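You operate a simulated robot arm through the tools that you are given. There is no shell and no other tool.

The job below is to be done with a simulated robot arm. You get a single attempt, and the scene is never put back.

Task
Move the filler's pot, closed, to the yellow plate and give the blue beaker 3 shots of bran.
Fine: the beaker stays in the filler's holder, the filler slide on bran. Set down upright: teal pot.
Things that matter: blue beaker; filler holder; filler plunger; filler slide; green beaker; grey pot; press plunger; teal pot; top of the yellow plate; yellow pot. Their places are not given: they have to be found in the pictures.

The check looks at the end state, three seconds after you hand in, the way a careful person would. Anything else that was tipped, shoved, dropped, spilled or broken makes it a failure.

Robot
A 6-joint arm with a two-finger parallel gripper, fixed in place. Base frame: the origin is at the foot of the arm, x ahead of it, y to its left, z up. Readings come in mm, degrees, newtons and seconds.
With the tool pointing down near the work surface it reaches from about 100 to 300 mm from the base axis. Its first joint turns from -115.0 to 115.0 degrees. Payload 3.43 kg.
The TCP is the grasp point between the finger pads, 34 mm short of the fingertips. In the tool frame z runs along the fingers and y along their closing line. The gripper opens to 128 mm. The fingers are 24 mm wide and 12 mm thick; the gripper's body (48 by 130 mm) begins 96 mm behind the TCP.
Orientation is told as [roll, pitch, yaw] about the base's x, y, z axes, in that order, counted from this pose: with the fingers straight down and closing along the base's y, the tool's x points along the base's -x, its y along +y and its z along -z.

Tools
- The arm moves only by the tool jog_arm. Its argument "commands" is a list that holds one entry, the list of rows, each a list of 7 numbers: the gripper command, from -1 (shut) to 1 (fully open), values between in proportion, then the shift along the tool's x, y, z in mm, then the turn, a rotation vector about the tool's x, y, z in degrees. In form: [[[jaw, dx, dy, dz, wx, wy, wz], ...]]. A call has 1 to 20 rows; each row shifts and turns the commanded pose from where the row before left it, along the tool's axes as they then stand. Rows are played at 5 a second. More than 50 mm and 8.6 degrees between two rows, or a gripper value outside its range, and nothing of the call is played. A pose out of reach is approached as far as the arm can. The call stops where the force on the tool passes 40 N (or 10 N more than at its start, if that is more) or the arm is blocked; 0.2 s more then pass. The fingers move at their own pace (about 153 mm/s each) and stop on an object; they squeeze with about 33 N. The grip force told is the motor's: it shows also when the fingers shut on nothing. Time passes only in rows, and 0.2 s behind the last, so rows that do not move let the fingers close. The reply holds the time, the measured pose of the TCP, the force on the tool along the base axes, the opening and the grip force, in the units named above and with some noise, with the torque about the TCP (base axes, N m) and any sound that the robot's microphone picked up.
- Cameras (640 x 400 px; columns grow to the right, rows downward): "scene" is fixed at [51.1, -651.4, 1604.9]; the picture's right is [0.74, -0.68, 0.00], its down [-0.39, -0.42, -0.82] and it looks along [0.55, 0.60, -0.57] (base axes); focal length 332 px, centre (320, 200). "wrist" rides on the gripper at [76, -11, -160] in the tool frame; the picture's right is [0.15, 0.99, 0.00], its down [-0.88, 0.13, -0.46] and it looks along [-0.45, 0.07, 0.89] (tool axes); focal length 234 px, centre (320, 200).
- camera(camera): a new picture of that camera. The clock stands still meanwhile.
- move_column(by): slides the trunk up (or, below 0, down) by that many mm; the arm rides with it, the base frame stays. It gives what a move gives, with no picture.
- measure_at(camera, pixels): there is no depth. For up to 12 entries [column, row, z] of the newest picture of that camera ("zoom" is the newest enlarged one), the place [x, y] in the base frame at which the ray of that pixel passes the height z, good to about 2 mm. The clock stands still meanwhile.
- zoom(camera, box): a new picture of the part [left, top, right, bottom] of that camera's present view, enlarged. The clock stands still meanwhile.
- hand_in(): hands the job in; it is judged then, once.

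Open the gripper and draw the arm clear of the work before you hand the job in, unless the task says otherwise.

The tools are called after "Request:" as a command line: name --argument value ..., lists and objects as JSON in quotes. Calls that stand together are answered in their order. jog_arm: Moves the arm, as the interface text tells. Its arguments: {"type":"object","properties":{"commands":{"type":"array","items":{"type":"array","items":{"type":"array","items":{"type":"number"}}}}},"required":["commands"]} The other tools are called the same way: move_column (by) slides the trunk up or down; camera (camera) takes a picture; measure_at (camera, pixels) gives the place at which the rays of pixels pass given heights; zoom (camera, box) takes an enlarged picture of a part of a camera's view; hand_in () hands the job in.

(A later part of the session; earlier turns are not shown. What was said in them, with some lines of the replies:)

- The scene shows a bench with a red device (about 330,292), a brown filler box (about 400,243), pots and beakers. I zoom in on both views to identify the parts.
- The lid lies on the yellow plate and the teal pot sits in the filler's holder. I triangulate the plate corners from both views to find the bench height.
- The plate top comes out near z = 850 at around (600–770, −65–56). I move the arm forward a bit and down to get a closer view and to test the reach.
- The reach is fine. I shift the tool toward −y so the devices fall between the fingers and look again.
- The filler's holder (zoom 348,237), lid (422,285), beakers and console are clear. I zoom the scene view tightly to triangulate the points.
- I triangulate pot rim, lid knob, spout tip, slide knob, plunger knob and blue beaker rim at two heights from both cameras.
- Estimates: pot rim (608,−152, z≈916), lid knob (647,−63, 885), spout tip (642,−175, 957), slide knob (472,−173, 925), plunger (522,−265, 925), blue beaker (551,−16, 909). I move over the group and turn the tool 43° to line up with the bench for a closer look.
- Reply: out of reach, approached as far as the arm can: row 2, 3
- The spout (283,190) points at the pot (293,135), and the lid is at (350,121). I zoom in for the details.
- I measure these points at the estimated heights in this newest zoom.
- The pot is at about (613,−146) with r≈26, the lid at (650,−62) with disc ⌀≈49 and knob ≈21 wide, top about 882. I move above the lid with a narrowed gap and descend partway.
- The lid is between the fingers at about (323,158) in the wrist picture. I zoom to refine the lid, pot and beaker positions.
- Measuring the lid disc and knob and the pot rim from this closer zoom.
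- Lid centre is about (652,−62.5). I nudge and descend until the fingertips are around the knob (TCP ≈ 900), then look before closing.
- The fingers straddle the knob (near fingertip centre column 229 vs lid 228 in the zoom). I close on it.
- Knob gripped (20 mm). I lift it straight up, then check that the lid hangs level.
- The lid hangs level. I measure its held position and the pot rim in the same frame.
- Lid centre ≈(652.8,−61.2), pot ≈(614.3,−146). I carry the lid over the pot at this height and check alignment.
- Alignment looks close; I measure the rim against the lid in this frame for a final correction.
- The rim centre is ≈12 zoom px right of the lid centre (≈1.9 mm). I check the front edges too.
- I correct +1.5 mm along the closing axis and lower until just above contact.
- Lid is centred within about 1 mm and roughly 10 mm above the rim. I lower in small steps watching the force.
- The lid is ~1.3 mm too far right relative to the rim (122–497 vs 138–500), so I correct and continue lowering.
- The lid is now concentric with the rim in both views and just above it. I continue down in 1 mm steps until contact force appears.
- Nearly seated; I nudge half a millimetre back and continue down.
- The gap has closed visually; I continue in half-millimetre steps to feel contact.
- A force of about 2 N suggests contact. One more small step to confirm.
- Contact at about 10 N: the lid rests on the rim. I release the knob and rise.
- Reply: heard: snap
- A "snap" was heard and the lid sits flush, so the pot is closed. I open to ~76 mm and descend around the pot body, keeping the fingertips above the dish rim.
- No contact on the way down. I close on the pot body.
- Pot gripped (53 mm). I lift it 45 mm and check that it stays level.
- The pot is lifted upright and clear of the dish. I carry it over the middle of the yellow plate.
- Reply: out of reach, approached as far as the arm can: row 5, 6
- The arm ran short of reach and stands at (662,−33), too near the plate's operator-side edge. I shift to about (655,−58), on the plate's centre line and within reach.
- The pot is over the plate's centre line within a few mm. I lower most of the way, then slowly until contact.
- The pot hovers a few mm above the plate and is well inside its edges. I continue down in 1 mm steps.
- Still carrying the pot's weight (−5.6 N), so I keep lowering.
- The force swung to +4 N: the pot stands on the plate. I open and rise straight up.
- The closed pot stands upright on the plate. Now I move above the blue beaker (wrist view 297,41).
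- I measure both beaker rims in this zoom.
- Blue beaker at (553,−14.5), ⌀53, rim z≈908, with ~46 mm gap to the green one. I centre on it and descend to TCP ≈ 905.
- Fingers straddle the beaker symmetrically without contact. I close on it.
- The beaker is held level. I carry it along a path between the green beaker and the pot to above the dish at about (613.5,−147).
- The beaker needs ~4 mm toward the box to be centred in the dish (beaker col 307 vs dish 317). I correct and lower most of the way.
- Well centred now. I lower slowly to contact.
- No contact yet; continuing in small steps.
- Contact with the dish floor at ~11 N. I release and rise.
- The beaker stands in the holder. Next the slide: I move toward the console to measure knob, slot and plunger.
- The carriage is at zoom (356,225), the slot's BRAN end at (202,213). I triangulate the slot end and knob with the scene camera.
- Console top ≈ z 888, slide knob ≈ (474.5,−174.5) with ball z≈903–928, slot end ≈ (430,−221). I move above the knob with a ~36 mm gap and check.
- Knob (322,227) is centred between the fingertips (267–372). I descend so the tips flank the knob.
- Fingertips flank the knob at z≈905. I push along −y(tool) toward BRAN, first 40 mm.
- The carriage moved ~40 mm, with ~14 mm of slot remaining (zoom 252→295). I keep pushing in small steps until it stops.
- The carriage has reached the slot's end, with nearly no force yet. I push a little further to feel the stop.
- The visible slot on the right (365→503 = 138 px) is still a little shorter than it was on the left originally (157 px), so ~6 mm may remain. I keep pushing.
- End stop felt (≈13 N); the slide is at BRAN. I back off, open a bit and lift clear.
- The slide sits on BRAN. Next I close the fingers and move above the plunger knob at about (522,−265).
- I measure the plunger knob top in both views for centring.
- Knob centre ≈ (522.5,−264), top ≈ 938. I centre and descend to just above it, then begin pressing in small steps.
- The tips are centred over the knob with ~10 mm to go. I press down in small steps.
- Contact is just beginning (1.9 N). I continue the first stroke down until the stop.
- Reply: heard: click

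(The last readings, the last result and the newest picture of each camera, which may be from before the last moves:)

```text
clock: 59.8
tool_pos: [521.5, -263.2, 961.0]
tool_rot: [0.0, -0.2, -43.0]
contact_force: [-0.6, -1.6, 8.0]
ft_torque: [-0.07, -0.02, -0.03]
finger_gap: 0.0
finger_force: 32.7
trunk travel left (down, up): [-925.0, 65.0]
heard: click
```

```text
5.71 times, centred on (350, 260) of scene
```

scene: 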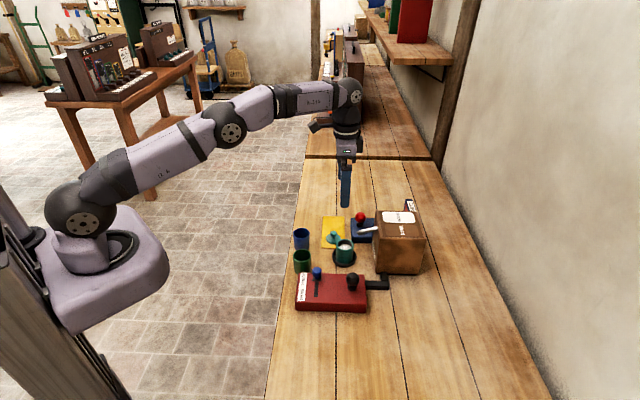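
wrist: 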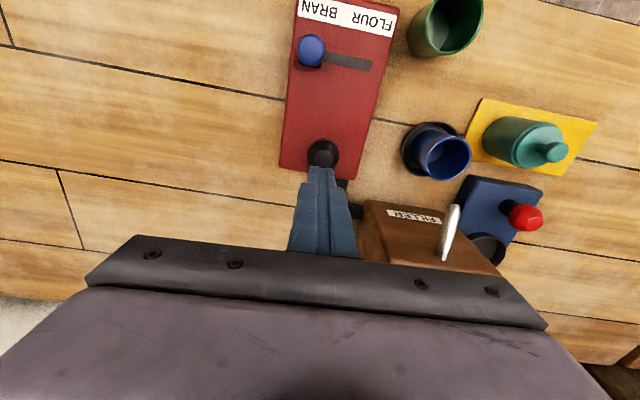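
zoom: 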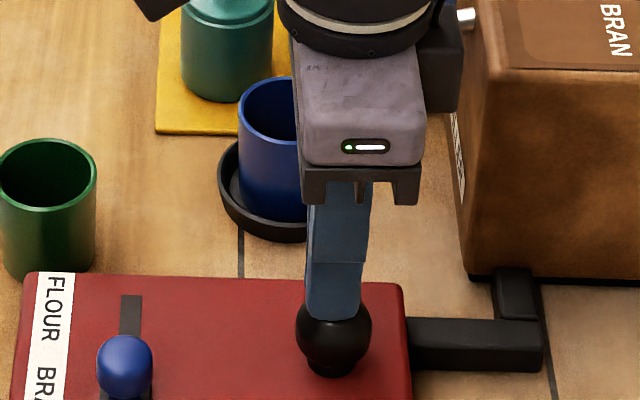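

A click was heard with the plunger down: one shot. I rise fully off the knob and check the beaker.

Request:
jog_arm --commands '[[[-1, 0, 0, -5, 0, 0, 0], [-1, 0, 0, -8, 0, 0, 0], [-1, 0, 0, -10, 0, 0, 0], [-1, 0, 0, 0, 0, 0, 0], [-1, 0, 0, 0, 0, 0, 0]]]'

Request:
zoom --camera "wrist" --box '[340, 60, 500, 180]'

Request:
zoom --camera "scene" --box '[310, 225, 390, 295]'

```text
clock: 61.0
tool_pos: [519.9, -263.6, 983.3]
tool_rot: [-0.1, -0.1, -43.0]
contact_force: [-1.2, 0.2, -0.8]
ft_torque: [0.01, 0.02, 0.0]
finger_gap: 0.1
finger_force: 32.8
trunk travel left (down, up): [-925.0, 65.0]
```

```text
3.33 times, centred on (420, 120) of wrist
```

zoom: 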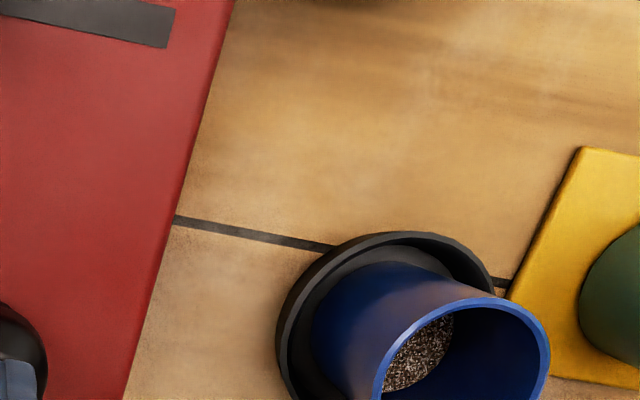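

```text
5.71 times, centred on (350, 260) of scene
```

zoom: 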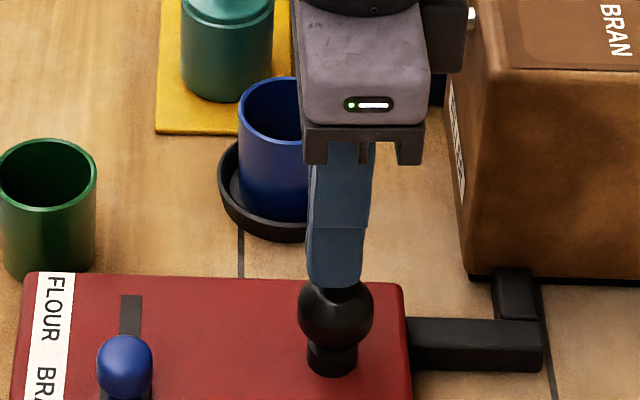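

Bran is in the beaker and the plunger has come back up. Second stroke: same depth, then release.

Request:
jog_arm --commands '[[[-1, 0, 0, 8, 0, 0, 0], [-1, 0, 0, 4, 0, 0, 0], [-1, 0, 0, 4, 0, 0, 0], [-1, 0, 0, 4, 0, 0, 0], [-1, 0, 0, 3, 0, 0, 0], [-1, 0, 0, 0, 0, 0, 0]]]'

```text
clock: 62.4
tool_pos: [520.3, -262.6, 961.8]
tool_rot: [0.0, -0.2, -43.0]
contact_force: [0.7, 1.4, 5.8]
ft_torque: [0.03, -0.1, -0.01]
finger_gap: 0.2
finger_force: 33.0
trunk travel left (down, up): [-925.0, 65.0]
heard: click
```

Second click heard. I release fully and check.

Request:
jog_arm --commands '[[[-1, 0, 0, -5, 0, 0, 0], [-1, 0, 0, -8, 0, 0, 0], [-1, 0, 0, -10, 0, 0, 0], [-1, 0, 0, 0, 0, 0, 0], [-1, 0, 0, 0, 0, 0, 0]]]'

Request:
zoom --camera "wrist" --box '[340, 60, 500, 180]'

```text
clock: 63.6
tool_pos: [521.2, -263.4, 984.6]
tool_rot: [-0.1, 0.0, -42.9]
contact_force: [0.9, 0.2, 0.0]
ft_torque: [0.01, 0.0, 0.0]
finger_gap: 0.0
finger_force: 33.5
trunk travel left (down, up): [-925.0, 65.0]
```

```text
3.33 times, centred on (420, 120) of wrist
```

zoom: 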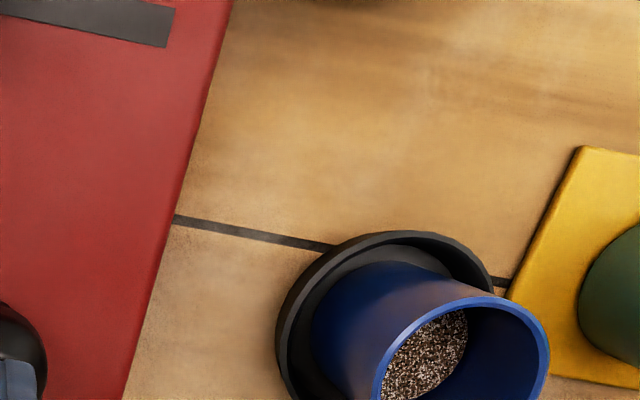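

The level rose after the second shot. Third stroke with the same motion.

Request:
jog_arm --commands '[[[-1, 0, 0, 8, 0, 0, 0], [-1, 0, 0, 4, 0, 0, 0], [-1, 0, 0, 4, 0, 0, 0], [-1, 0, 0, 4, 0, 0, 0], [-1, 0, 0, 3, 0, 0, 0], [-1, 0, 0, 0, 0, 0, 0]]]'

```text
clock: 65.0
tool_pos: [521.4, -263.3, 961.9]
tool_rot: [0.0, -0.1, -43.0]
contact_force: [3.1, -0.1, 6.3]
ft_torque: [-0.02, -0.13, -0.01]
finger_gap: 0.0
finger_force: 33.1
trunk travel left (down, up): [-925.0, 65.0]
heard: click
```

Third click heard. I release, rise well clear and look at everything.

Request:
jog_arm --commands '[[[-1, 0, 0, -5, 0, 0, 0], [-1, 0, 0, -10, 0, 0, 0], [-1, 0, 0, -20, 0, 0, 0], [-1, 0, 0, -35, 0, 0, 0], [-1, 0, 0, -35, 0, 0, 0], [-1, 0, 0, -30, 0, 0, 0], [-1, 0, 0, 0, 0, 0, 0]]]'

Request:
camera --camera "wrist"

Request:
zoom --camera "wrist" --box '[280, 40, 480, 190]'

```text
clock: 66.6
tool_pos: [520.1, -263.6, 1096.7]
tool_rot: [0.0, 0.0, -43.1]
contact_force: [-0.4, -0.1, 0.8]
ft_torque: [0.01, 0.02, 0.01]
finger_gap: 0.0
finger_force: 32.8
trunk travel left (down, up): [-925.0, 65.0]
```

```text
taken
```

wrist: 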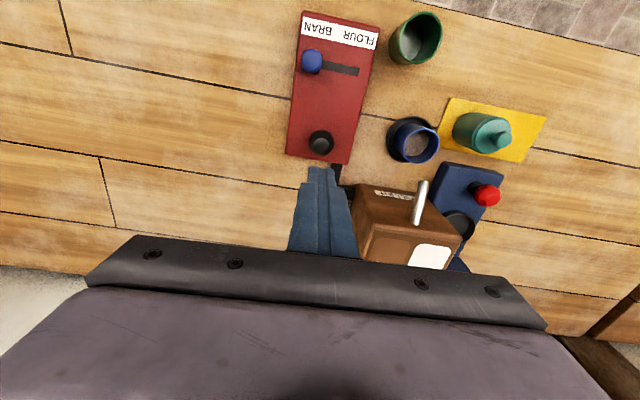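

```text
2.67 times, centred on (380, 115) of wrist
```

zoom: 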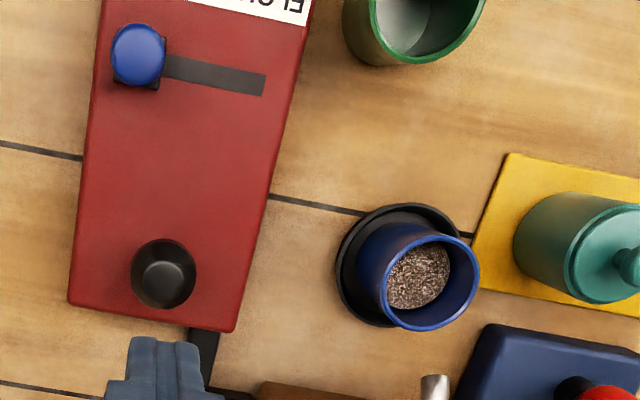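

Three shots are in the beaker and everything stands in place. I retract away from the bench, open the gripper and take a final look.

Request:
jog_arm --commands '[[[-1, 20, 0, -20, 0, 0, 0], [-0.5, 30, 10, -20, 0, 0, 0], [0, 30, 10, -10, 0, 0, 0], [0.5, 30, 10, 0, 0, 0, 0], [1, 20, 10, 0, 0, 0, 0], [1, 0, 0, 0, 0, 0, 0], [1, 0, 0, 0, 0, 0, 0]]]'

Request:
camera --camera "scene"

Request:
zoom --camera "scene" --box '[270, 190, 430, 320]'

```text
clock: 68.2
tool_pos: [455.1, -145.5, 1148.2]
tool_rot: [-0.1, -0.1, -43.0]
contact_force: [0.3, -0.7, 0.6]
ft_torque: [0.01, 0.0, -0.03]
finger_gap: 128.0
finger_force: 0.1
trunk travel left (down, up): [-925.0, 65.0]
```

```text
taken
```

scene: 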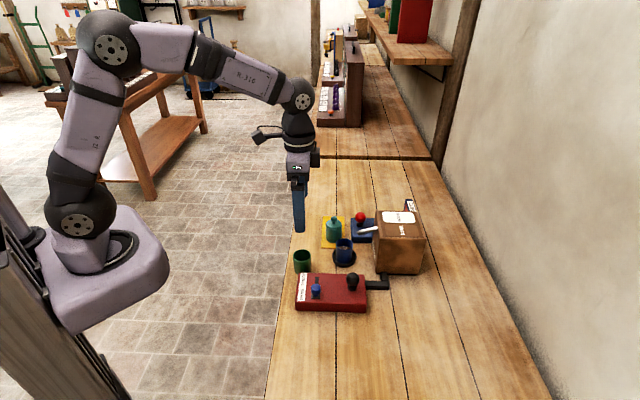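

```text
3.08 times, centred on (350, 255) of scene
```

zoom: 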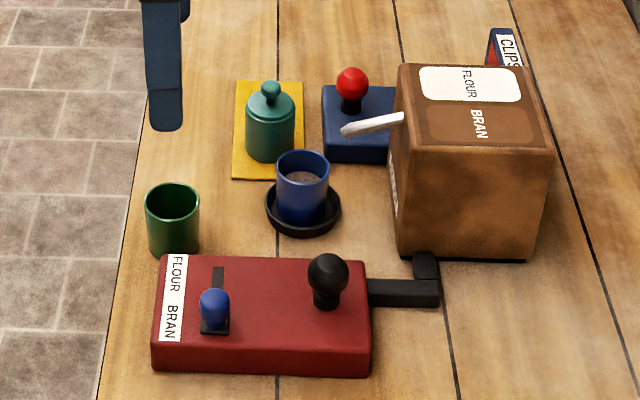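

The closed teal pot stands upright on the yellow plate. The blue beaker with three shots of bran sits in the holder, the slide is on BRAN, nothing else was disturbed, and the arm is clear with the gripper open. I hand in.

Request:
hand_in

```text
The job is handed in.
```

I finished the job and handed it in; the check gave no verdict, so the outcome below is what I saw in the last pictures.

- **Teal pot:** the lid went on with an audible snap, and the closed pot stands upright on the yellow plate. It sits off the plate's centre, toward the filler holder, because the far part was out of reach, but it is fully on the plate.
- **Blue beaker:** it stands in the filler's holder. I pressed the plunger three times, heard one click each time, and saw bran in the beaker.
- **Filler slide:** it is against its end stop on BRAN.
- **Everything else:** nothing else looks moved or spilled, and the arm is clear of the bench with the gripper open. The grey and yellow pots never showed up in any picture, so I cannot say anything about them.
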